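You operate a simulated robot arm through the tools that you are given. There is no shell and no other tool.

Carry out the task below with a simulated robot arm. There is one attempt and no reset: what you move stays moved.

JOB
Put the small red ring on P1, the yellow one on P2, and screw the black knob tight into P1.
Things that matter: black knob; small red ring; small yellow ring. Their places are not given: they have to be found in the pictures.

Only the result counts: the job must be done as asked and must still hold three seconds after the hand-in. Knocking over, shifting, dropping, spilling or breaking anything else fails it.

ROBOT AND FRAMES
A 7-joint arm with a two-finger parallel gripper, fixed in place. Base frame: the origin is on the floor under the middle of its stand, x ahead of it, y to its left, z up. Readings come in cm, rad, newtons and seconds.
It reaches about 114.7 cm from its shoulder. Its first joint turns from -2.897 to 2.897 rad. Payload 3.43 kg.
The tool frame sits at the grasp point between the pads (the TCP): z along the fingers, y along the line on which they close. The tips reach 3 cm beyond it. The gripper opens to 9.4 cm. The fingers are 2.8 cm wide and 1 cm thick; the gripper's body (5 by 9.6 cm) begins 5.5 cm behind the TCP.
Orientation is that of the tool frame in the base frame, as a unit quaternion [x, y, z, w]. With the fingers straight down and closing along the base's y, the tool's x points along the base's -x, its y along +y and its z along -z.

CONTROLS
- The arm moves only by the tool arm_command. Its argument "deltas" is a list that holds one entry, the list of rows, each a list of 7 numbers: the turn, a rotation vector about the tool's x, y, z in units of 6 degrees (1.0 is 6 degrees), then the shift along the tool's x, y, z in units of 20 mm (1.0 is 20 mm), then the closure in counts, from 0 (fully open) to 255 (shut). In form: [[[wx, wy, wz, tx, ty, tz, gripper], ...]]. A call has 1 to 20 rows; each row shifts and turns the commanded pose from where the row before left it, along the tool's axes as they then stand. A call with a number of a shift or a turn outside -1 to 1 is refused whole. Each row takes 0.2 s and may step no farther than 5 cm and 0.15 rad from the row before; otherwise, or with a gripper value out of range, the whole call is refused. Where a pose cannot be reached the arm comes as near as it can. A force on the tool above 90 N (or 10 N above the force at the start of the call, whichever is more), or a blocked arm, ends the call early, and 0.2 s more pass. The fingers move at their own pace (about 4.5 cm/s each) and stop on an object; they squeeze with about 25 N. The grip force told is the motor's: it shows also when the fingers shut on nothing. Time passes only in rows, and 0.2 s behind the last, so rows that do not move let the fingers close. It gives the time, the measured TCP pose, the force on the tool (base axes), the opening and the grip force at its end, in the units of the frame above (readings bear some noise), with the torque about the TCP (base axes, N m) and any sound that the robot's microphone picked up, and new pictures: "views" is both (left out), scene, wrist or none.
- Cameras (640 x 400 px; columns grow to the right, rows downward): "scene" is fixed at [21.93, 65, 152.2]; the picture's right is [-0.46, -0.89, 0.00], its down [-0.63, 0.33, -0.70] and it looks along [0.62, -0.32, -0.71] (base axes); focal length 329 px, centre (320, 200). "wrist" rides on the gripper at [7.6, 1.4, -10.3] in the tool frame; the picture's right is [-0.18, 0.98, 0.00], its down [-0.75, -0.14, -0.64] and it looks along [-0.63, -0.12, 0.77] (tool axes); focal length 243 px, centre (320, 200).
- point_at(camera, pixels): for up to 12 pixels [column, row] of the newest picture of that camera ("zoom" is the newest enlarged one), the place [x, y, z] in the base frame of the surface seen there, good to about 0.2 cm. No time passes.
- zoom(camera, box): a new picture of the part [left, top, right, bottom] of that camera's present view, enlarged. No time passes.
- close_job(): hands the job in; it is judged then, once.

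Unless the task says otherwise, let go and move clear before handing in.

The tools are called as name(argument=value, ...) on one line, values as JSON. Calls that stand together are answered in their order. arm_command: Moves the arm, as the interface text tells. Its arguments: {"type":"object","properties":{"deltas":{"type":"array"},"views":{"type":"string","enum":["both","scene","wrist","none"]}},"required":["deltas"]} The other tools are called the same way: point_at (camera, pixels) gives the place of the surface under pixels of a picture; zoom (camera, box) takes an enlarged picture of a part of a camera's view; close_job () hands the job in.

At the start:

```text
t: 0.0
tool_pos: [53.81, 25.59, 101.55]
tool_rot: [-0.001, 1.0, 0.0, 0.0]
contact_force: [0.3, -0.6, -0.1]
wrist_torque: [-0.03, -0.02, 0.0]
gripper_width: 9.39
grasp_force: 0.1
```

scene: 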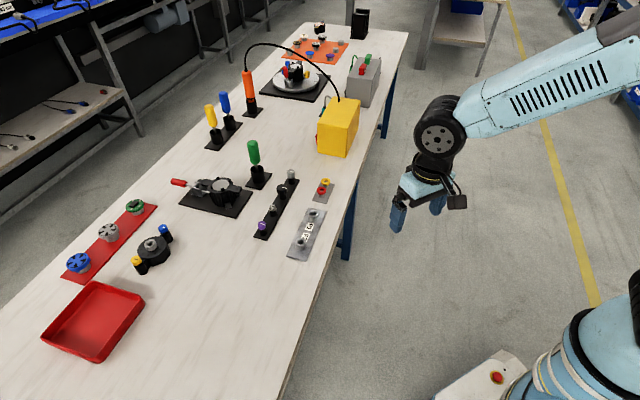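
wrist: 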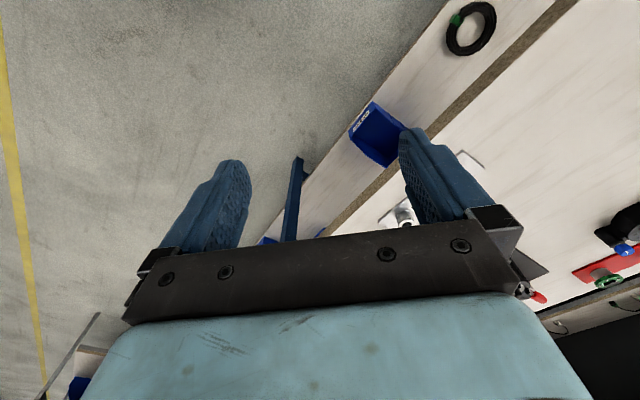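

The scene picture shows a bench with a grey plate labelled P1/P2 near (307,232), a black strip of knobs near (277,208), and small red/yellow rings near (324,188). I'll zoom in on those.

zoom(camera="scene", box=[240, 160, 350, 270])

point_at(camera="scene", pixels=[[324, 182], [321, 190], [312, 212], [302, 243], [307, 228], [291, 174], [282, 190], [272, 210], [262, 226], [300, 255], [330, 200]])

```text
3.64 times, centred on (295, 215) of scene
```

zoom: 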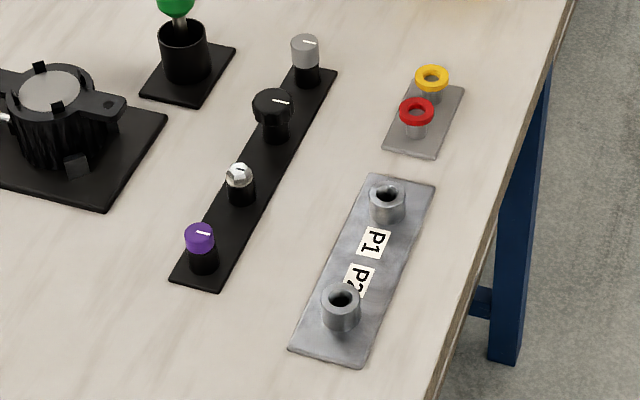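

```text
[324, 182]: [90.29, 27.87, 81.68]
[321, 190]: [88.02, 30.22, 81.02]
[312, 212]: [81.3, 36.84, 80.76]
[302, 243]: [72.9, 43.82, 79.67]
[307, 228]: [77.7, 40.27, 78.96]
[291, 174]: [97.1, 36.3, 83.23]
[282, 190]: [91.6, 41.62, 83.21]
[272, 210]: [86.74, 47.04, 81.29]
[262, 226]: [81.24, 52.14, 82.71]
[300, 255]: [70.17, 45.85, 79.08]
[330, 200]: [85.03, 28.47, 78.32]
```

The zoom shows P1's boss at zoom (387,198), P2's at (341,303), the rings at (432,77) and (416,110), and the black knob at (273,105). I'll measure these more finely.

zoom(camera="scene", box=[295, 170, 345, 215])

zoom(camera="scene", box=[285, 200, 335, 262])

zoom(camera="scene", box=[265, 165, 310, 210])

```text
8.89 times, centred on (320, 192) of scene
```

zoom: 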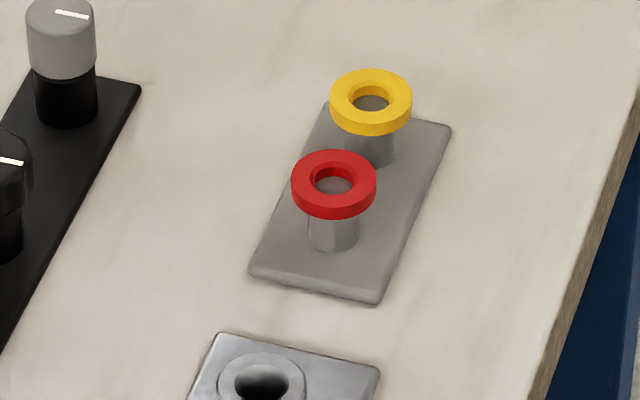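

```text
6.45 times, centred on (310, 231) of scene
```

zoom: 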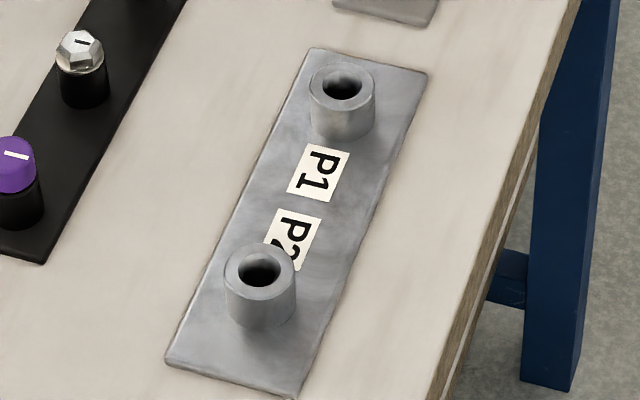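

```text
8.89 times, centred on (288, 188) of scene
```

zoom: 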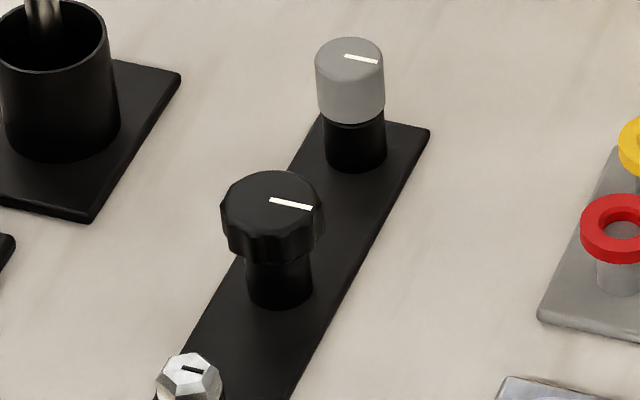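

The close-ups show both rings sitting on grey posts, and hollow bosses at P1 and P2. I'll measure the black knob on this newest zoom: top, rim and socket.

point_at(camera="zoom", pixels=[[272, 200], [225, 205], [320, 205], [272, 175], [272, 230], [290, 205], [280, 285], [350, 55], [350, 325], [230, 330], [350, 150], [188, 370]])

zoom(camera="scene", box=[300, 170, 340, 200])

```text
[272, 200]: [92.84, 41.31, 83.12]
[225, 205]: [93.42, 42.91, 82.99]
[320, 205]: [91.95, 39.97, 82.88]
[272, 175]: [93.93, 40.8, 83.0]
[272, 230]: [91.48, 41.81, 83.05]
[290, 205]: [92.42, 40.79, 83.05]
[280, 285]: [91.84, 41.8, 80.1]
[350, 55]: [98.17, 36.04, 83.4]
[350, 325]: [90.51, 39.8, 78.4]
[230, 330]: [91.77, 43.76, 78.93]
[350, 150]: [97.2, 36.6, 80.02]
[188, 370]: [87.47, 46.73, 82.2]
```

```text
13.33 times, centred on (320, 185) of scene
```

zoom: 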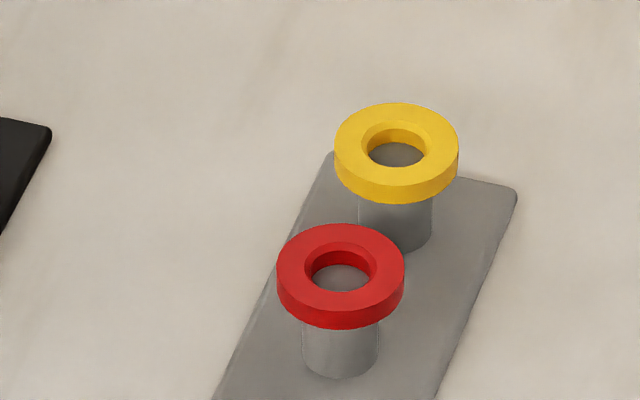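

The rings rest flat on posts a bit wider than their holes, with ring centres near zoom (397,148) and (341,270). I'll measure their rims, thickness and posts.

point_at(camera="zoom", pixels=[[337, 150], [456, 150], [397, 110], [397, 180], [397, 156], [280, 272], [401, 272], [341, 230], [341, 303], [341, 280], [341, 322], [341, 355]])

zoom(camera="scene", box=[285, 202, 333, 232])

```text
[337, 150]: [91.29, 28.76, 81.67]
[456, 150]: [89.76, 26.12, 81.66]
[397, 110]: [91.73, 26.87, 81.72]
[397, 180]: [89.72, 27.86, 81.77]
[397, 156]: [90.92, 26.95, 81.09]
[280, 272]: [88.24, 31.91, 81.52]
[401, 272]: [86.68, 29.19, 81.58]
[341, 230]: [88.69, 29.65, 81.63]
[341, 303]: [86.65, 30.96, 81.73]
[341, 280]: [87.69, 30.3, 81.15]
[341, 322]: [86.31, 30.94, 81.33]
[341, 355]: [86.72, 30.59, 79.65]
```

```text
13.33 times, centred on (309, 217) of scene
```

zoom: 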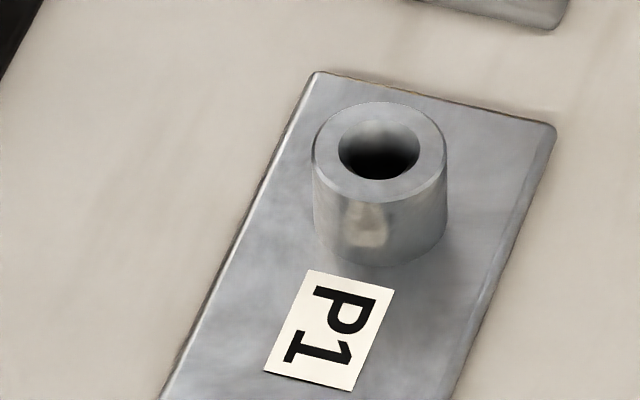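

The yellow ring's centre is about (90.6, 27.4) and the red's about (87.55, 30.45), both with their tops near z 81.7 and a thickness of about 0.6 cm. Now I'll measure boss P1 in this zoom (rim around (380,148)).

point_at(camera="zoom", pixels=[[316, 152], [444, 155], [380, 108], [380, 188], [336, 152], [424, 152], [380, 115], [380, 185], [378, 230], [260, 300], [480, 250], [380, 150]])

zoom(camera="scene", box=[278, 230, 326, 260])

```text
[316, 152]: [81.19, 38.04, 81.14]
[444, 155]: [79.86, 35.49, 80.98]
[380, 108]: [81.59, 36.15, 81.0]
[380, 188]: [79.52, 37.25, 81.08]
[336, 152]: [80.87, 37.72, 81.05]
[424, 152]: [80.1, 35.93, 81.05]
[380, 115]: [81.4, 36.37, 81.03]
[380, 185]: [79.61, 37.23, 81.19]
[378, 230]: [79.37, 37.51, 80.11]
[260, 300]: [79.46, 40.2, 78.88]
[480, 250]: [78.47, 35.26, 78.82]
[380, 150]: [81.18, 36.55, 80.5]
```

```text
13.33 times, centred on (302, 245) of scene
```

zoom: 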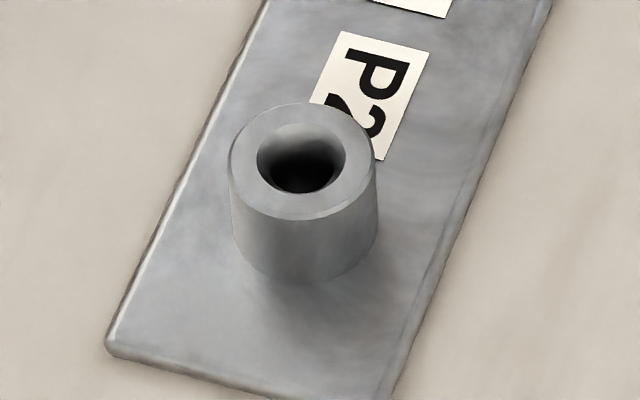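

P1's centre is about (80.5, 36.75) with its top at z 81.05 and an outer diameter near 2.9 cm. Next I'll measure P2 (rim around (303,160) in this zoom).

point_at(camera="zoom", pixels=[[232, 165], [374, 170], [303, 106], [303, 214], [256, 162], [346, 162], [303, 122], [303, 198], [303, 270], [150, 290], [420, 220], [310, 290]])

zoom(camera="scene", box=[150, 100, 400, 260])

```text
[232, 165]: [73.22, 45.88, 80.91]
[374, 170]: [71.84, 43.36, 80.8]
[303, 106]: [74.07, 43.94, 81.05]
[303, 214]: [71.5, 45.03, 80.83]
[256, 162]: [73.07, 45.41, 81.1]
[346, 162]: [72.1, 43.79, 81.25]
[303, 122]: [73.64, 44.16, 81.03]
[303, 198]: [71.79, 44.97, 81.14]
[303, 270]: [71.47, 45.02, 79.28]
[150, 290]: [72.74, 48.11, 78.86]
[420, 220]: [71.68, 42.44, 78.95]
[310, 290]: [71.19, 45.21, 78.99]
```

```text
2.50 times, centred on (275, 180) of scene
```

zoom: 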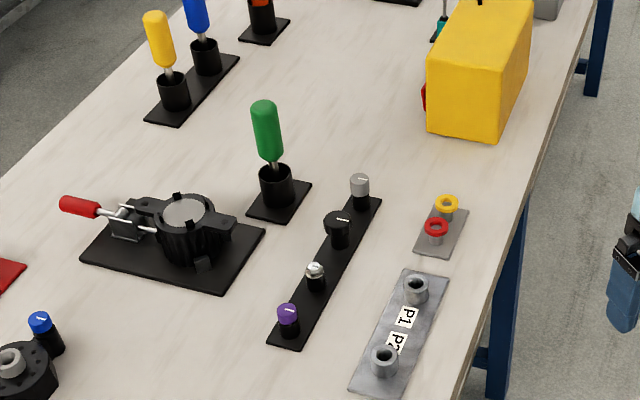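

P2's centre is about (72.6, 44.6) with its top at z 81.0. Before moving, I'll check the heights of nearby obstacles in this zoom: yellow box around (480,80), green handle (265,130), grey knob (359,185).

point_at(camera="zoom", pixels=[[430, 60], [495, 75], [440, 127], [490, 135], [265, 105], [275, 185], [440, 20], [445, 5], [205, 5], [205, 60], [360, 178], [300, 345]])

point_at(camera="scene", pixels=[[338, 95], [330, 72], [300, 50], [262, 46], [246, 70], [335, 110], [355, 112], [318, 140], [322, 133], [380, 60], [340, 220], [285, 320]])

```text
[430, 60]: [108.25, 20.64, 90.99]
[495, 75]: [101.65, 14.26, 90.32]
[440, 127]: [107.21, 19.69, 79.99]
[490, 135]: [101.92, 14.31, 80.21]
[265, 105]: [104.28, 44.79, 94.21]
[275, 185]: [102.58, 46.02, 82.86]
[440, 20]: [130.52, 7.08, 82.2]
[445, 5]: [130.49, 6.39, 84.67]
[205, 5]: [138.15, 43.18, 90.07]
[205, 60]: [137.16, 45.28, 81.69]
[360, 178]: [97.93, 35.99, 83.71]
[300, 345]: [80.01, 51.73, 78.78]
```

```text
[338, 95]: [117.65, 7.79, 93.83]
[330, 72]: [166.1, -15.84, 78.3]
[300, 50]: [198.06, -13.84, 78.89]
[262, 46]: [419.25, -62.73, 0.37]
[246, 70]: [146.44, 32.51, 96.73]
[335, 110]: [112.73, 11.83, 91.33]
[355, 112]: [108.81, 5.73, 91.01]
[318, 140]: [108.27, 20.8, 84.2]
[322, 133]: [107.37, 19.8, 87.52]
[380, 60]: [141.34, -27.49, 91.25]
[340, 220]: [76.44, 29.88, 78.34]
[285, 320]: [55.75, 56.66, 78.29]
```

The way above the rings is clear: the bench top is z 78.3, the yellow box tops out at 91 and stands 17 cm away. I'll move at the present height to above the red ring (87.55, 30.45).

arm_command(deltas=[[[0, 0, 0, -0.99, 0.143, 0, 0], [0, 0, 0, -0.99, 0.143, 0, 0], [0, 0, 0, -0.99, 0.143, 0, 0], [0, 0, 0, -0.99, 0.143, 0, 0], [0, 0, 0, -0.99, 0.143, 0, 0], [0, 0, 0, -0.99, 0.143, 0, 0], [0, 0, 0, -0.99, 0.143, 0, 0], [0, 0, 0, -0.99, 0.143, 0, 0], [0, 0, 0, -0.99, 0.143, 0, 0], [0, 0, 0, -0.99, 0.143, 0, 0], [0, 0, 0, -0.99, 0.143, 0, 0], [0, 0, 0, -0.99, 0.143, 0, 0], [0, 0, 0, -0.99, 0.143, 0, 0], [0, 0, 0, -0.99, 0.143, 0, 0], [0, 0, 0, -0.99, 0.143, 0, 0], [0, 0, 0, -0.99, 0.143, 0, 0], [0, 0, 0, -0.99, 0.143, 0, 0]]])

```text
t: 3.6
tool_pos: [87.58, 30.62, 101.61]
tool_rot: [0.0, 1.0, 0.001, 0.0]
contact_force: [-0.6, -0.8, 0.0]
wrist_torque: [0.03, 0.02, 0.01]
gripper_width: 9.41
grasp_force: 0.1
```

scene: 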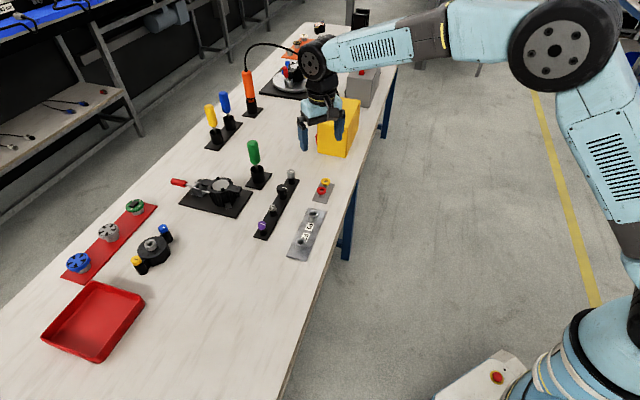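
wrist: 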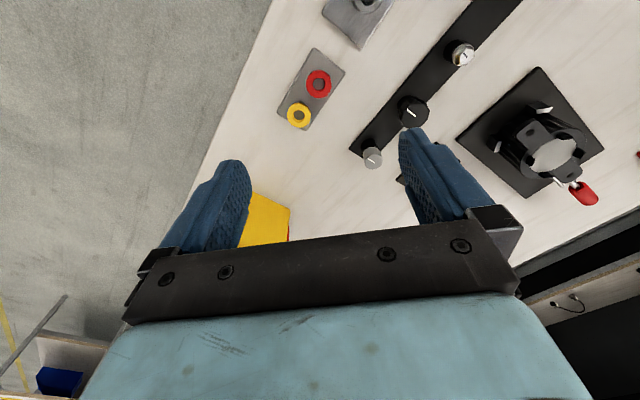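

The arm is above the red ring at (87.58, 30.62), with the rings seen at wrist pixels (319,83) and (298,115). I'll turn 45° clockwise so the fingers close across the line of the two rings, and go down partway.

arm_command(deltas=[[[0, 0, 0.75, 0, 0, 0, 0], [0, 0, 0.75, 0, 0, 0, 0], [0, 0, 0.75, 0, 0, 0, 0], [0, 0, 0.75, 0, 0, 0, 0], [0, 0, 0.75, 0, 0, 0, 0], [0, 0, 0.75, 0, 0, 0, 0], [0, 0, 0.75, 0, 0, 0, 0], [0, 0, 0.75, 0, 0, 0, 0], [0, 0, 0.75, 0, 0, 0, 0], [0, 0, 0.75, 0, 0, 0, 0], [0, 0, 0, 0, 0, 0.9, 0], [0, 0, 0, 0, 0, 0.9, 0], [0, 0, 0, 0, 0, 0.9, 0], [0, 0, 0, 0, 0, 0.9, 0], [0, 0, 0, 0, 0, 0, 0]]])

```text
t: 6.8
tool_pos: [87.51, 30.59, 94.3]
tool_rot: [0.382, 0.924, 0.001, 0.0]
contact_force: [-0.3, -0.7, -0.3]
wrist_torque: [-0.01, 0.0, -0.02]
gripper_width: 9.42
grasp_force: 0.1
```

scene: 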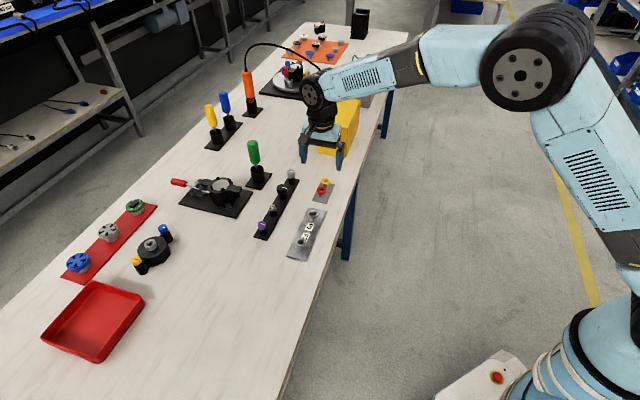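
wrist: 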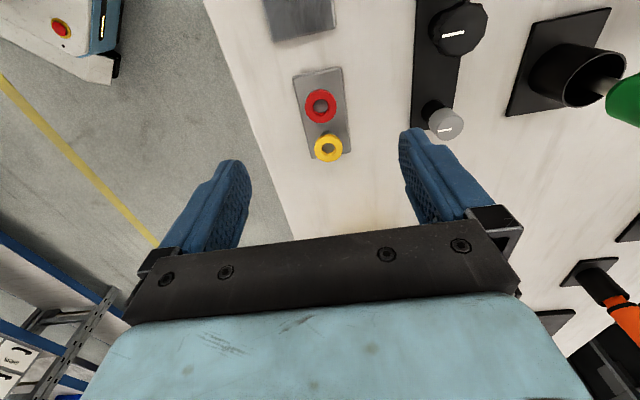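

The gripper is now aligned with the fingers straddling the rings' line, and the red ring is at wrist pixel (320,105). I'll zoom to refine its centre.

zoom(camera="wrist", box=[280, 60, 370, 180])

```text
3.33 times, centred on (325, 120) of wrist
```

zoom: 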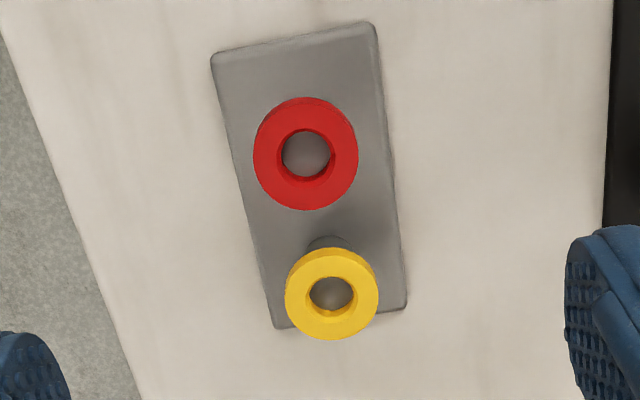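

point_at(camera="zoom", pixels=[[258, 153], [353, 153], [305, 104], [305, 202], [305, 150], [289, 293], [374, 293], [331, 252], [331, 333], [331, 290]])

```text
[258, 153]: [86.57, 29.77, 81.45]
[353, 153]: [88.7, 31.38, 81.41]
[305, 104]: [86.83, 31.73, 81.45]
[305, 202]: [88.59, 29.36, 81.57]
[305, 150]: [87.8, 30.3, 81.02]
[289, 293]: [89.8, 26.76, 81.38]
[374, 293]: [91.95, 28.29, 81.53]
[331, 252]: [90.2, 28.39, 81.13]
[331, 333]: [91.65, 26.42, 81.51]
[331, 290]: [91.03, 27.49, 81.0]
```

Combining views, the red ring's centre is about (87.65, 30.53), bottom at z 81.05, and the yellow's about (90.8, 27.45). I'll descend so the fingertips just reach the ring's underside (TCP z about 83.9), still open.

arm_command(deltas=[[[0, 0, 0, -0.07, 0.02, 0.8, 0], [0, 0, 0, 0, 0, 0.8, 0], [0, 0, 0, 0, 0, 0.8, 0], [0, 0, 0, 0, 0, 0.8, 0], [0, 0, 0, 0, 0, 0.8, 0], [0, 0, 0, 0, 0, 0.6, 0], [0, 0, 0, 0, 0, 0.6, 0], [0, 0, 0, 0, 0, 0, 0]]])

```text
t: 8.6
tool_pos: [87.66, 30.64, 83.9]
tool_rot: [0.384, 0.924, 0.0, 0.0]
contact_force: [0.3, 0.2, -1.2]
wrist_torque: [-0.04, 0.03, 0.02]
gripper_width: 9.39
grasp_force: 0.0
```

scene: 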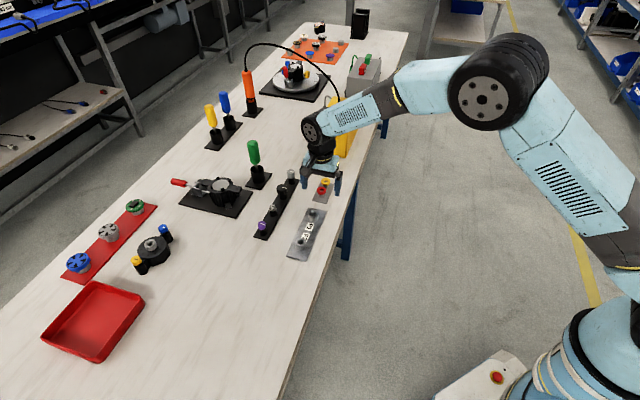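
wrist: 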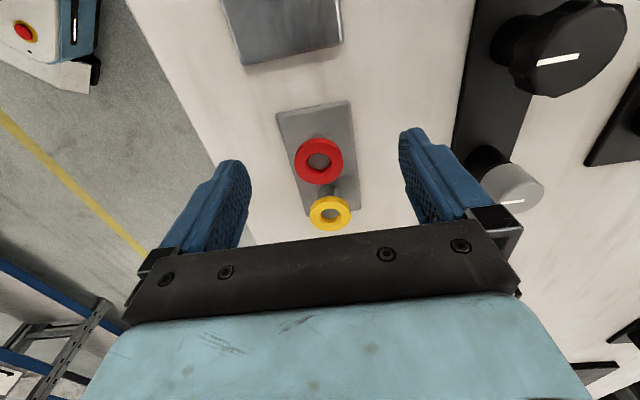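

The red ring is at wrist pixel (319,161), which matches the computed point between the fingertips. I'll close on it.

arm_command(deltas=[[[0, 0, 0, 0, 0, 0, 255], [0, 0, 0, 0, 0, 0, 255], [0, 0, 0, 0, 0, 0, 255], [0, 0, 0, 0, 0, 0, 255], [0, 0, 0, 0, 0, 0, 255], [0, 0, 0, 0, 0, 0, 255], [0, 0, 0, 0, 0, 0, 255]]], views="wrist")

```text
t: 10.2
tool_pos: [87.65, 30.6, 83.86]
tool_rot: [0.382, 0.924, 0.001, -0.001]
contact_force: [-0.3, -0.2, 0.8]
wrist_torque: [0.02, 0.03, -0.02]
gripper_width: 2.65
grasp_force: 25.0
```

wrist: 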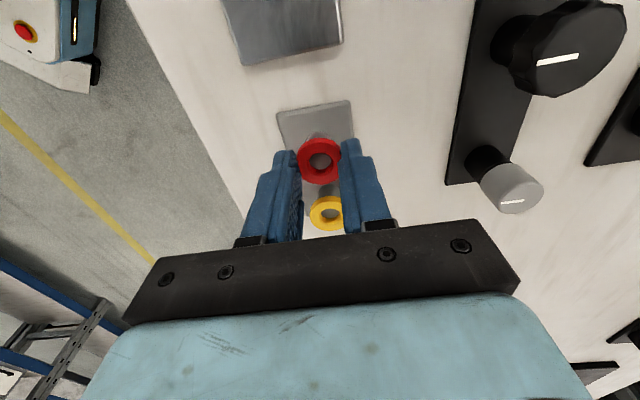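

The fingers stopped at 2.65 cm with 25 N, so they hold the red ring. I'll zoom in to check the grasp before lifting.

zoom(camera="wrist", box=[240, 110, 400, 250])

zoom(camera="scene", box=[290, 140, 360, 210])

```text
2.86 times, centred on (320, 180) of wrist
```

zoom: 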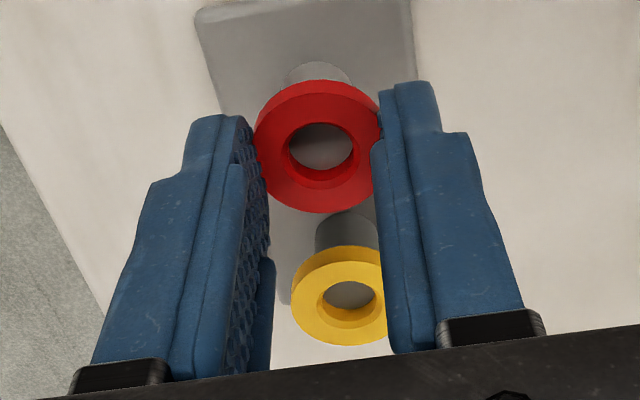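

```text
5.71 times, centred on (325, 175) of scene
```

zoom: 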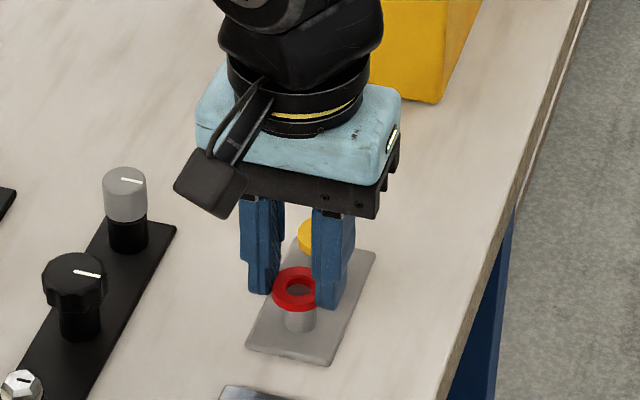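

The zoom shows both pads on the red ring, its centre at about (320,161), and the yellow ring is untouched. I'll lift it straight up to see P1 with the wrist camera too.

arm_command(deltas=[[[0, 0, 0, 0, 0, -0.3, 255], [0, 0, 0, 0, 0, -0.6, 255], [0, 0, 0, 0, 0, -0.9, 255], [0, 0, 0, 0, 0, -1, 255], [0, 0, 0, 0, 0, -1, 255], [0, 0, 0, 0, 0, -1, 255], [0, 0, 0, 0, 0, -1, 255], [0, 0, 0, 0, 0, -1, 255], [0, 0, 0, 0, 0, 0, 255]]])

```text
t: 12.2
tool_pos: [87.69, 30.6, 97.64]
tool_rot: [0.383, 0.924, 0.0, 0.0]
contact_force: [-0.2, 0.0, 0.5]
wrist_torque: [0.02, 0.01, 0.0]
gripper_width: 2.64
grasp_force: 24.7
```

scene: 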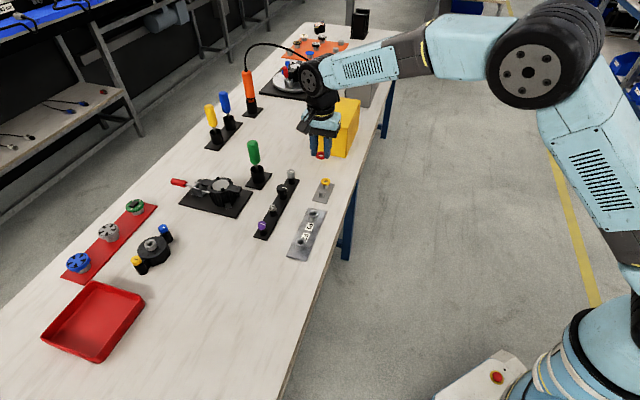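
wrist: 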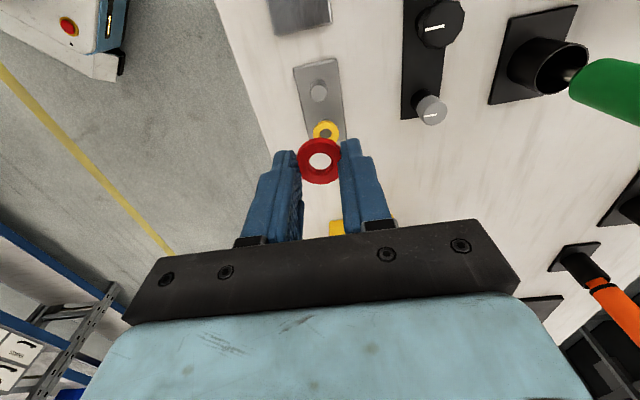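

The ring is lifted and held (2.64 cm, 24.7 N), and its empty post shows at (319,92). I'll shift toward P1 so the wrist camera sees the boss.

arm_command(deltas=[[[0, 0, 0, 0.8, 0, 0, 255], [0, 0, 0, 0.9, 0, 0, 255], [0, 0, 0, 0.8, 0, 0, 255], [0, 0, 0, 0, 0, 0, 255]]])

zoom(camera="wrist", box=[240, 0, 400, 100])

```text
t: 13.2
tool_pos: [84.01, 34.09, 97.5]
tool_rot: [0.382, 0.924, 0.0, 0.0]
contact_force: [-0.6, 0.0, -0.1]
wrist_torque: [0.0, 0.01, -0.02]
gripper_width: 2.63
grasp_force: 25.3
```

scene: 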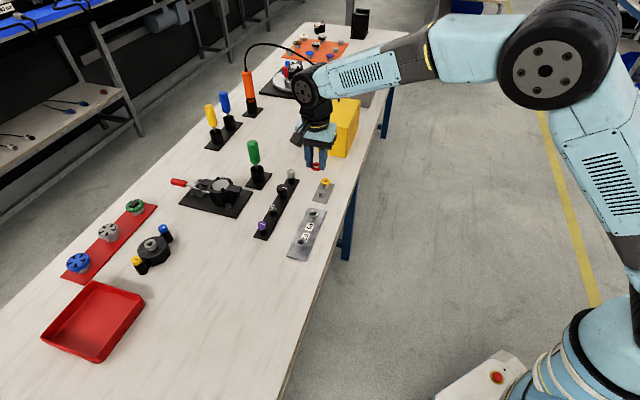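
wrist: 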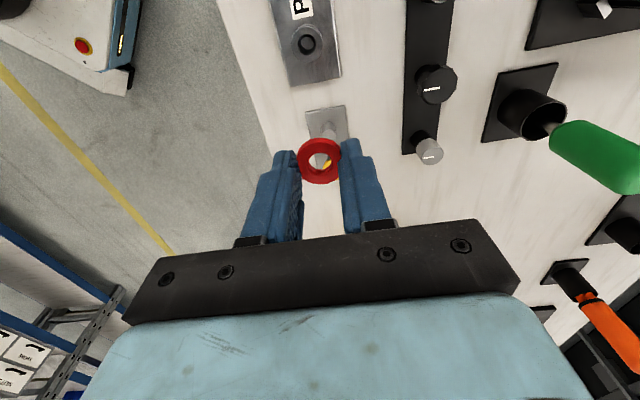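

```text
4.00 times, centred on (320, 50) of wrist
```

zoom: 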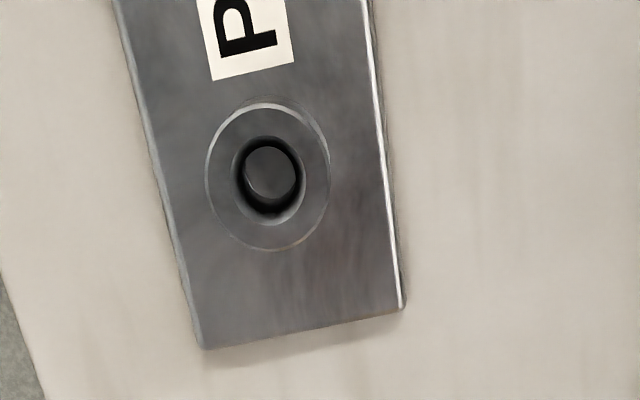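

P1's boss shows clearly in the wrist zoom at about (268,178). I'll measure its rim.

point_at(camera="zoom", pixels=[[210, 178], [325, 178], [266, 108], [268, 246], [236, 178], [304, 178], [268, 140], [268, 221], [268, 175], [220, 150], [315, 205], [180, 250]])

zoom(camera="wrist", box=[270, 120, 370, 190])

```text
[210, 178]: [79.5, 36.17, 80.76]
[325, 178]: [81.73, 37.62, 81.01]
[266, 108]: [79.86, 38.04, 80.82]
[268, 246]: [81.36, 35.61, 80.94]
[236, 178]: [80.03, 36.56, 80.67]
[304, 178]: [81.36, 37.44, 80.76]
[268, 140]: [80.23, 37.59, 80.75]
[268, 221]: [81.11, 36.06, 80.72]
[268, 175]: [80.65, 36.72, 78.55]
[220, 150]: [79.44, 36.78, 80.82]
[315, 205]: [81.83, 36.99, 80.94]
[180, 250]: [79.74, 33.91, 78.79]
```

```text
5.71 times, centred on (320, 155) of wrist
```

zoom: 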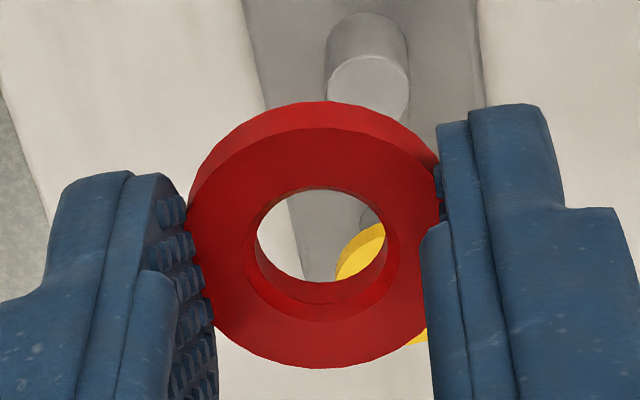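

The ring is held level between the pads; P1's centre averages to about (80.6, 36.83). I'll measure the held ring's centre relative to the TCP.

point_at(camera="zoom", pixels=[[195, 245], [432, 240], [320, 135], [320, 362], [250, 240], [402, 240], [325, 188], [320, 308], [150, 250], [440, 180]])

```text
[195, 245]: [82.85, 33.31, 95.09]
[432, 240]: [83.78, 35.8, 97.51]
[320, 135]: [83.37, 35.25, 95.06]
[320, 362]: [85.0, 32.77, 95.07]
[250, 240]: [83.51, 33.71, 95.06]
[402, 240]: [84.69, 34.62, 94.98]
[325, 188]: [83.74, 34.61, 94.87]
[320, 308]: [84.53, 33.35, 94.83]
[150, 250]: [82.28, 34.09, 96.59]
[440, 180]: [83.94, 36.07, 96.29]
```

The held ring's centre measures about (84.14, 34.05), close to the TCP. I'll carry it over P1 and lower to TCP z 87, then check the alignment.

arm_command(deltas=[[[0, 0, 0, 0.74, -0.087, 0, 255], [0, 0, 0, 0.74, -0.087, 0, 255], [0, 0, 0, 0.74, -0.088, 0, 255], [0, 0, 0, 0, 0, 0.8, 255], [0, 0, 0, 0, 0, 0.8, 255], [0, 0, 0, 0, 0, 0.9, 255], [0, 0, 0, 0, 0, 0.9, 255], [0, 0, 0, 0, 0, 0.9, 255], [0, 0, 0, 0, 0, 0.95, 255], [0, 0, 0, 0, 0, 0, 255]]])

zoom(camera="scene", box=[280, 180, 340, 240])

zoom(camera="wrist", box=[270, 90, 370, 190])

```text
t: 15.4
tool_pos: [80.66, 36.81, 86.98]
tool_rot: [0.383, 0.924, 0.0, 0.0]
contact_force: [0.9, 0.0, 0.6]
wrist_torque: [0.0, -0.02, -0.04]
gripper_width: 2.62
grasp_force: 25.0
```

scene: 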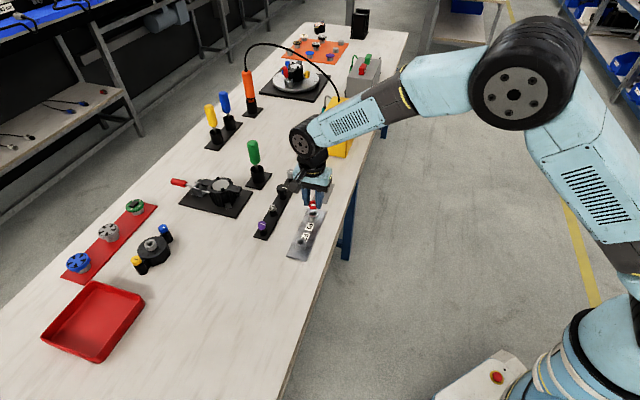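
wrist: 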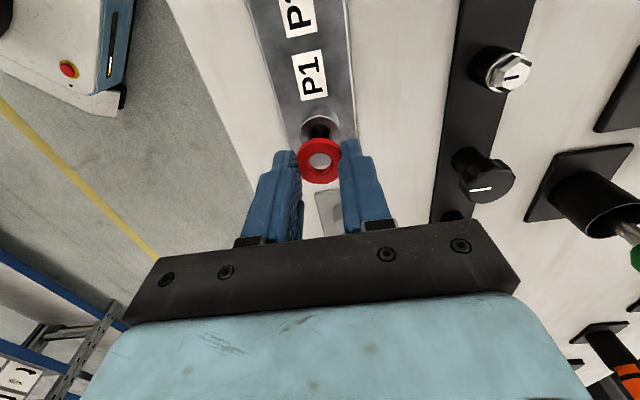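

```text
6.67 times, centred on (310, 210) of scene
```

zoom: 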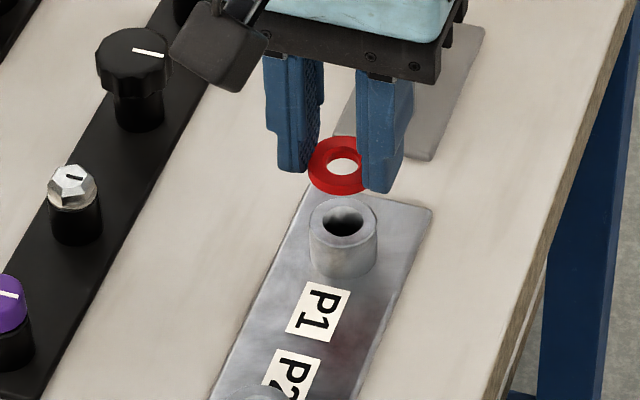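

```text
4.00 times, centred on (320, 140) of wrist
```

zoom: 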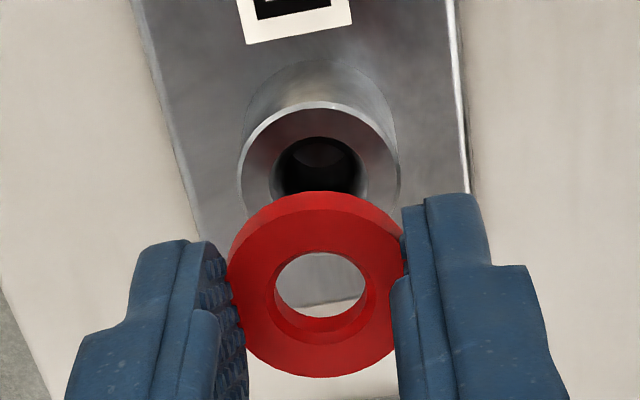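

The ring hangs above P1 with its centre at zoom column ~317 and the boss at ~320, so it is laterally aligned; along the other axis I'll measure before lowering.

point_at(camera="zoom", pixels=[[245, 180], [394, 172], [315, 106], [285, 125], [360, 120], [260, 155], [315, 225], [315, 372], [275, 285], [366, 282], [318, 252], [316, 328]])

```text
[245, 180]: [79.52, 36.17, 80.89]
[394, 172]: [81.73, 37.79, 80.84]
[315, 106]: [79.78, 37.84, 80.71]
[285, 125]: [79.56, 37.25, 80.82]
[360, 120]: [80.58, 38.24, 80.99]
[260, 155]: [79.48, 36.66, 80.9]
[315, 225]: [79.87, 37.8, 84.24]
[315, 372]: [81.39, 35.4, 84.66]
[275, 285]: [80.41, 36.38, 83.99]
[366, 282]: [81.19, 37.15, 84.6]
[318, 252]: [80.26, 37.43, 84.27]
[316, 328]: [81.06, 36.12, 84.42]
```

The measurements suggest the boss is about 0.15 cm farther along tool +x than the ring. I'll correct that and lower to just above the boss.

arm_command(deltas=[[[0, 0, 0, 0.075, 0.02, 0, 255], [0, 0, 0, 0, 0, 0.5, 255], [0, 0, 0, 0, 0, 0.5, 255], [0, 0, 0, 0, 0, 0.3, 255], [0, 0, 0, 0, 0, 0, 255]]])

zoom(camera="scene", box=[285, 190, 335, 235])

zoom(camera="wrist", box=[270, 100, 370, 200])

```text
t: 16.6
tool_pos: [80.6, 36.92, 84.4]
tool_rot: [0.382, 0.924, 0.001, 0.0]
contact_force: [0.1, -0.1, 0.0]
wrist_torque: [-0.04, 0.01, 0.01]
gripper_width: 2.63
grasp_force: 25.2
```

scene: 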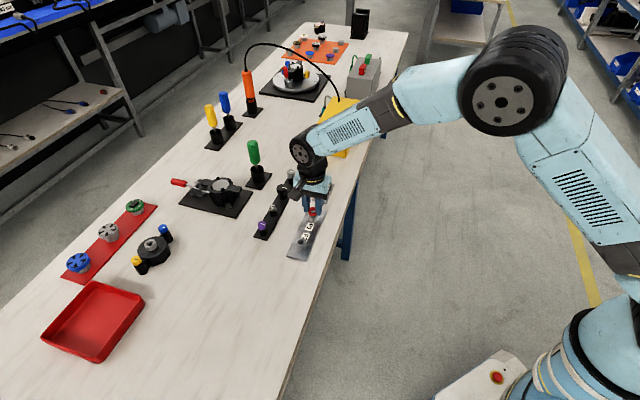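
wrist: 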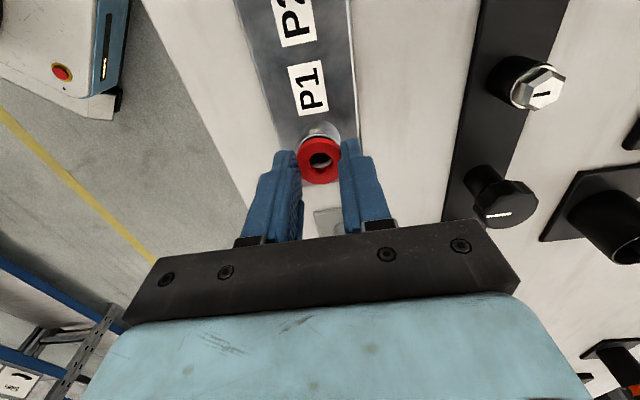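

```text
8.89 times, centred on (310, 212) of scene
```

zoom: 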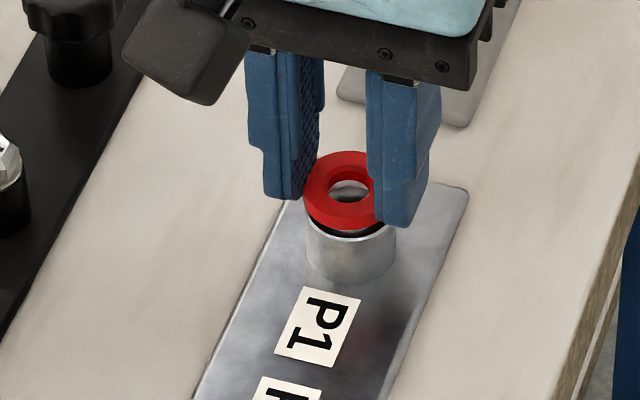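

```text
4.00 times, centred on (320, 150) of wrist
```

zoom: 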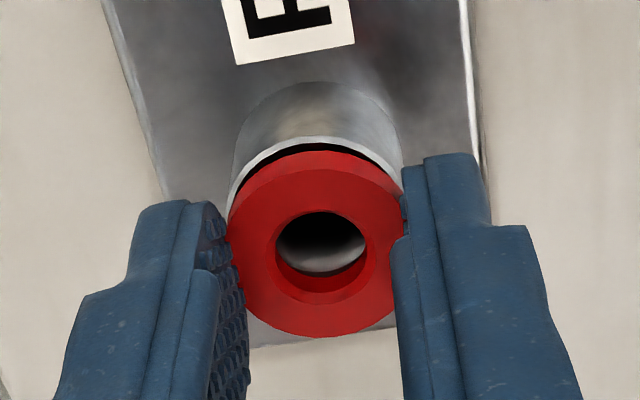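

The ring is about 0.5 cm above the boss and roughly coaxial in both zooms. I'll lower it 0.3 cm more and compare again.

arm_command(deltas=[[[0, 0, 0, 0, 0, 0.1, 255], [0, 0, 0, 0, 0, 0.08, 255], [0, 0, 0, 0, 0, 0, 255]]])

zoom(camera="scene", box=[290, 195, 330, 225])

zoom(camera="wrist", box=[280, 120, 360, 190])

```text
t: 17.4
tool_pos: [80.54, 36.9, 84.04]
tool_rot: [0.382, 0.924, 0.001, -0.001]
contact_force: [-0.1, 0.0, -0.2]
wrist_torque: [-0.02, 0.0, 0.0]
gripper_width: 2.65
grasp_force: 25.2
```

scene: 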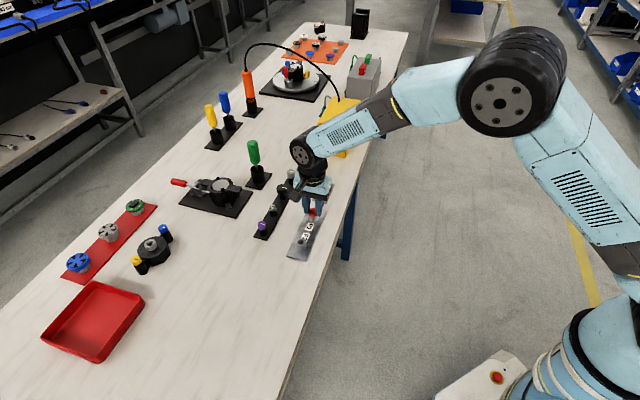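
wrist: 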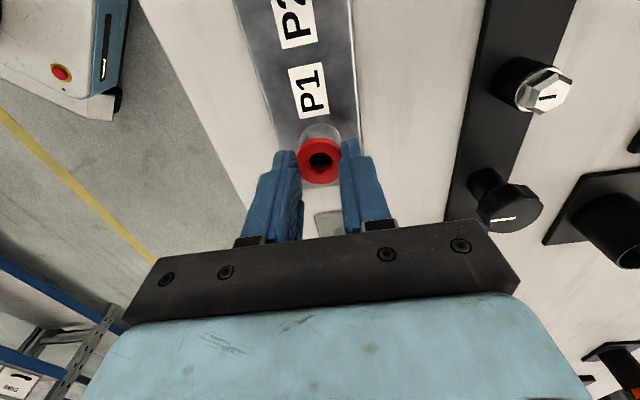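

```text
13.33 times, centred on (310, 210) of scene
```

zoom: 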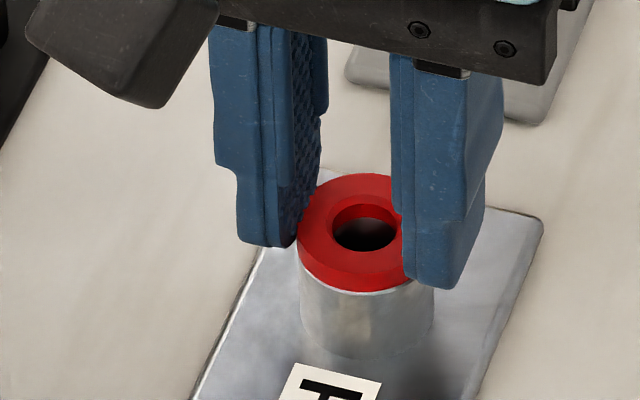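

```text
5.71 times, centred on (320, 155) of wrist
```

zoom: 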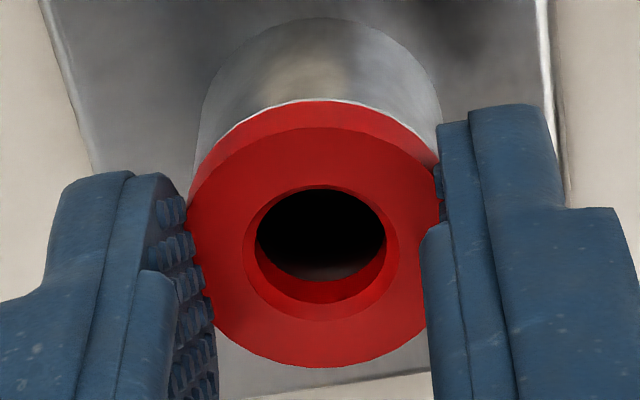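

Both zooms now show the ring coaxial with the boss (scene boss 299–434, ring hole centre ~365; wrist boss and hole both near 320), with almost no gap. I'll lower in 1 mm steps until the force shows contact.

arm_command(deltas=[[[0, 0, 0, 0, 0, 0.05, 255], [0, 0, 0, 0, 0, 0, 255]]], views="none")

```text
t: 18.0
tool_pos: [80.57, 36.95, 84.0]
tool_rot: [0.382, 0.924, 0.0, 0.0]
contact_force: [0.1, 0.2, -0.2]
wrist_torque: [0.0, -0.03, 0.01]
gripper_width: 2.67
grasp_force: 25.4
```

The force is still zero, so there is no contact yet. I'll take another small step down.

arm_command(deltas=[[[0, 0, 0, 0, 0, 0.05, 255], [0, 0, 0, 0, 0, 0, 255]]], views="none")

```text
t: 18.6
tool_pos: [80.51, 37.1, 83.9]
tool_rot: [0.383, 0.924, 0.0, 0.0]
contact_force: [1.8, 1.5, 5.6]
wrist_torque: [0.08, -0.09, 0.0]
gripper_width: 2.64
grasp_force: 25.1
```

A force of 5.6 N upward shows the ring has touched the boss. I'll look once more before opening.

arm_command(deltas=[[[0, 0, 0, 0, 0, 0, 255]]])

zoom(camera="scene", box=[290, 195, 330, 225])

zoom(camera="wrist", box=[280, 120, 360, 190])

```text
t: 19.0
tool_pos: [80.58, 37.12, 83.87]
tool_rot: [0.382, 0.924, 0.001, 0.001]
contact_force: [0.3, -0.5, 8.6]
wrist_torque: [-0.09, 0.08, 0.03]
gripper_width: 2.63
grasp_force: 24.4
```

scene: 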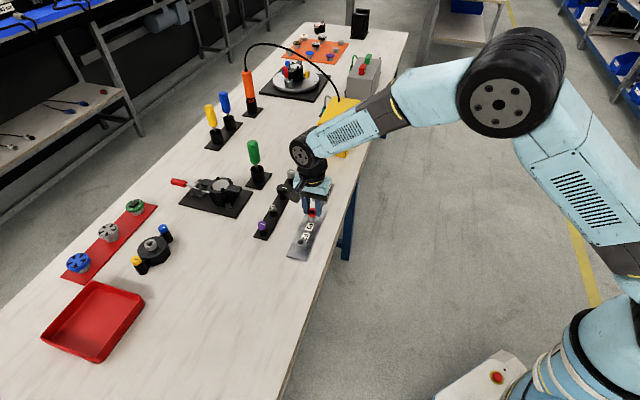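
wrist: 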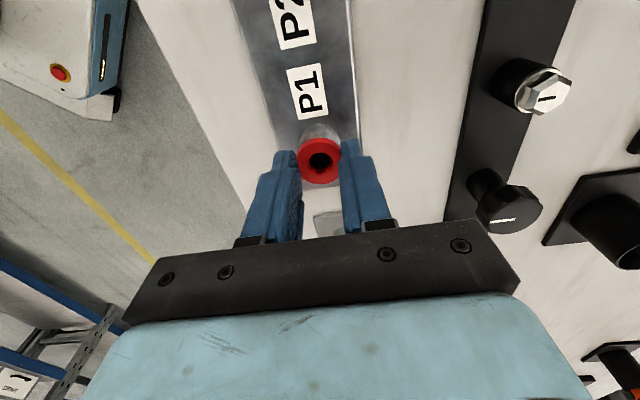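

```text
13.33 times, centred on (310, 210) of scene
```

zoom: 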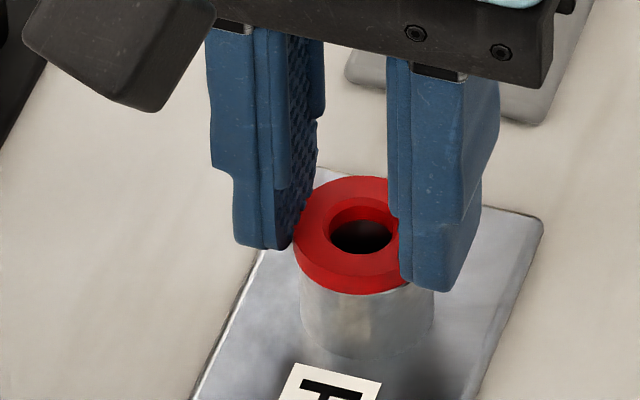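

```text
5.71 times, centred on (320, 155) of wrist
```

zoom: 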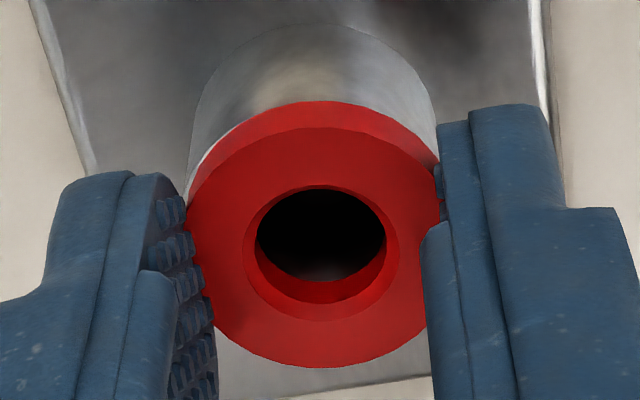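

The ring is on the boss (8.6 N) but slipped about 1 mm toward tool +y on contact (scene ring left edge 293 vs boss 299). I'll ease up slightly, shift back by 1 mm, and touch down lightly.

arm_command(deltas=[[[0, 0, 0, 0, 0, -0.08, 255], [0, 0, 0, 0, -0.05, 0, 255], [0, 0, 0, 0, 0, 0.05, 255], [0, 0, 0, 0, 0, 0, 255]]])

zoom(camera="scene", box=[290, 195, 330, 225])

zoom(camera="wrist", box=[280, 120, 360, 190])

```text
t: 20.0
tool_pos: [80.41, 36.89, 83.89]
tool_rot: [0.383, 0.924, 0.0, -0.001]
contact_force: [1.3, -0.1, -4.9]
wrist_torque: [0.02, -0.03, -0.03]
gripper_width: 2.64
grasp_force: 25.2
```

scene: 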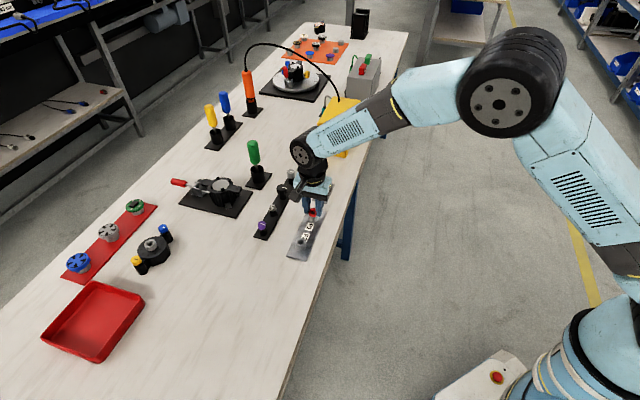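
wrist: 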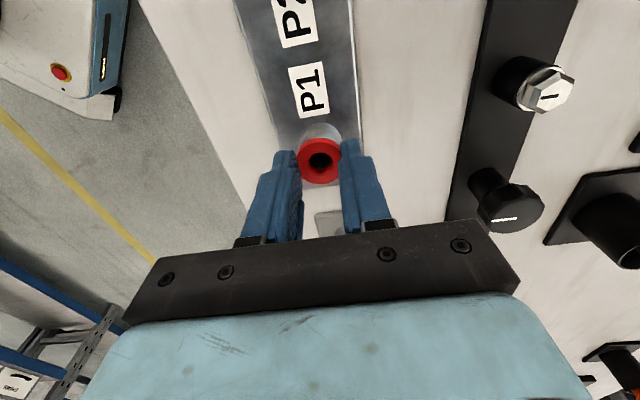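

```text
13.33 times, centred on (310, 210) of scene
```

zoom: 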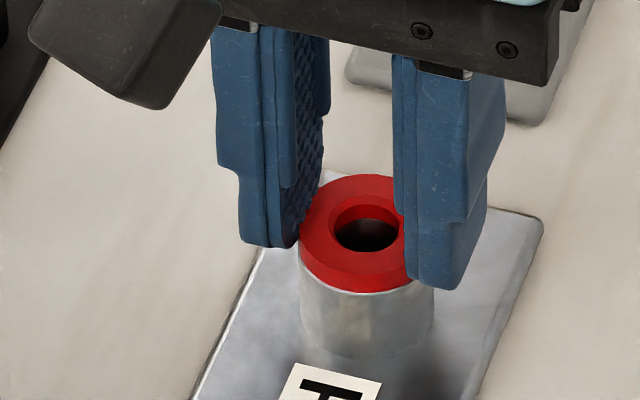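

```text
5.71 times, centred on (320, 155) of wrist
```

zoom: 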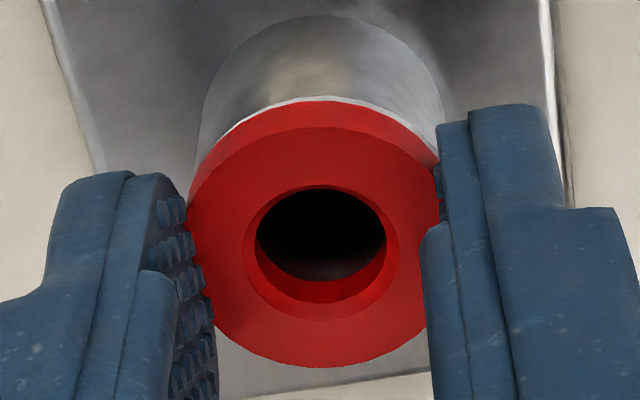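

The ring is coaxial again (both left edges at 299 in the scene zoom). I'll let it settle, checking the force.

arm_command(deltas=[[[0, 0, 0, 0, 0, 0, 255]]], views="none")

```text
t: 20.4
tool_pos: [80.52, 36.87, 83.97]
tool_rot: [0.383, 0.924, 0.0, 0.0]
contact_force: [0.6, -0.1, 0.5]
wrist_torque: [-0.02, -0.01, 0.0]
gripper_width: 2.63
grasp_force: 25.3
```

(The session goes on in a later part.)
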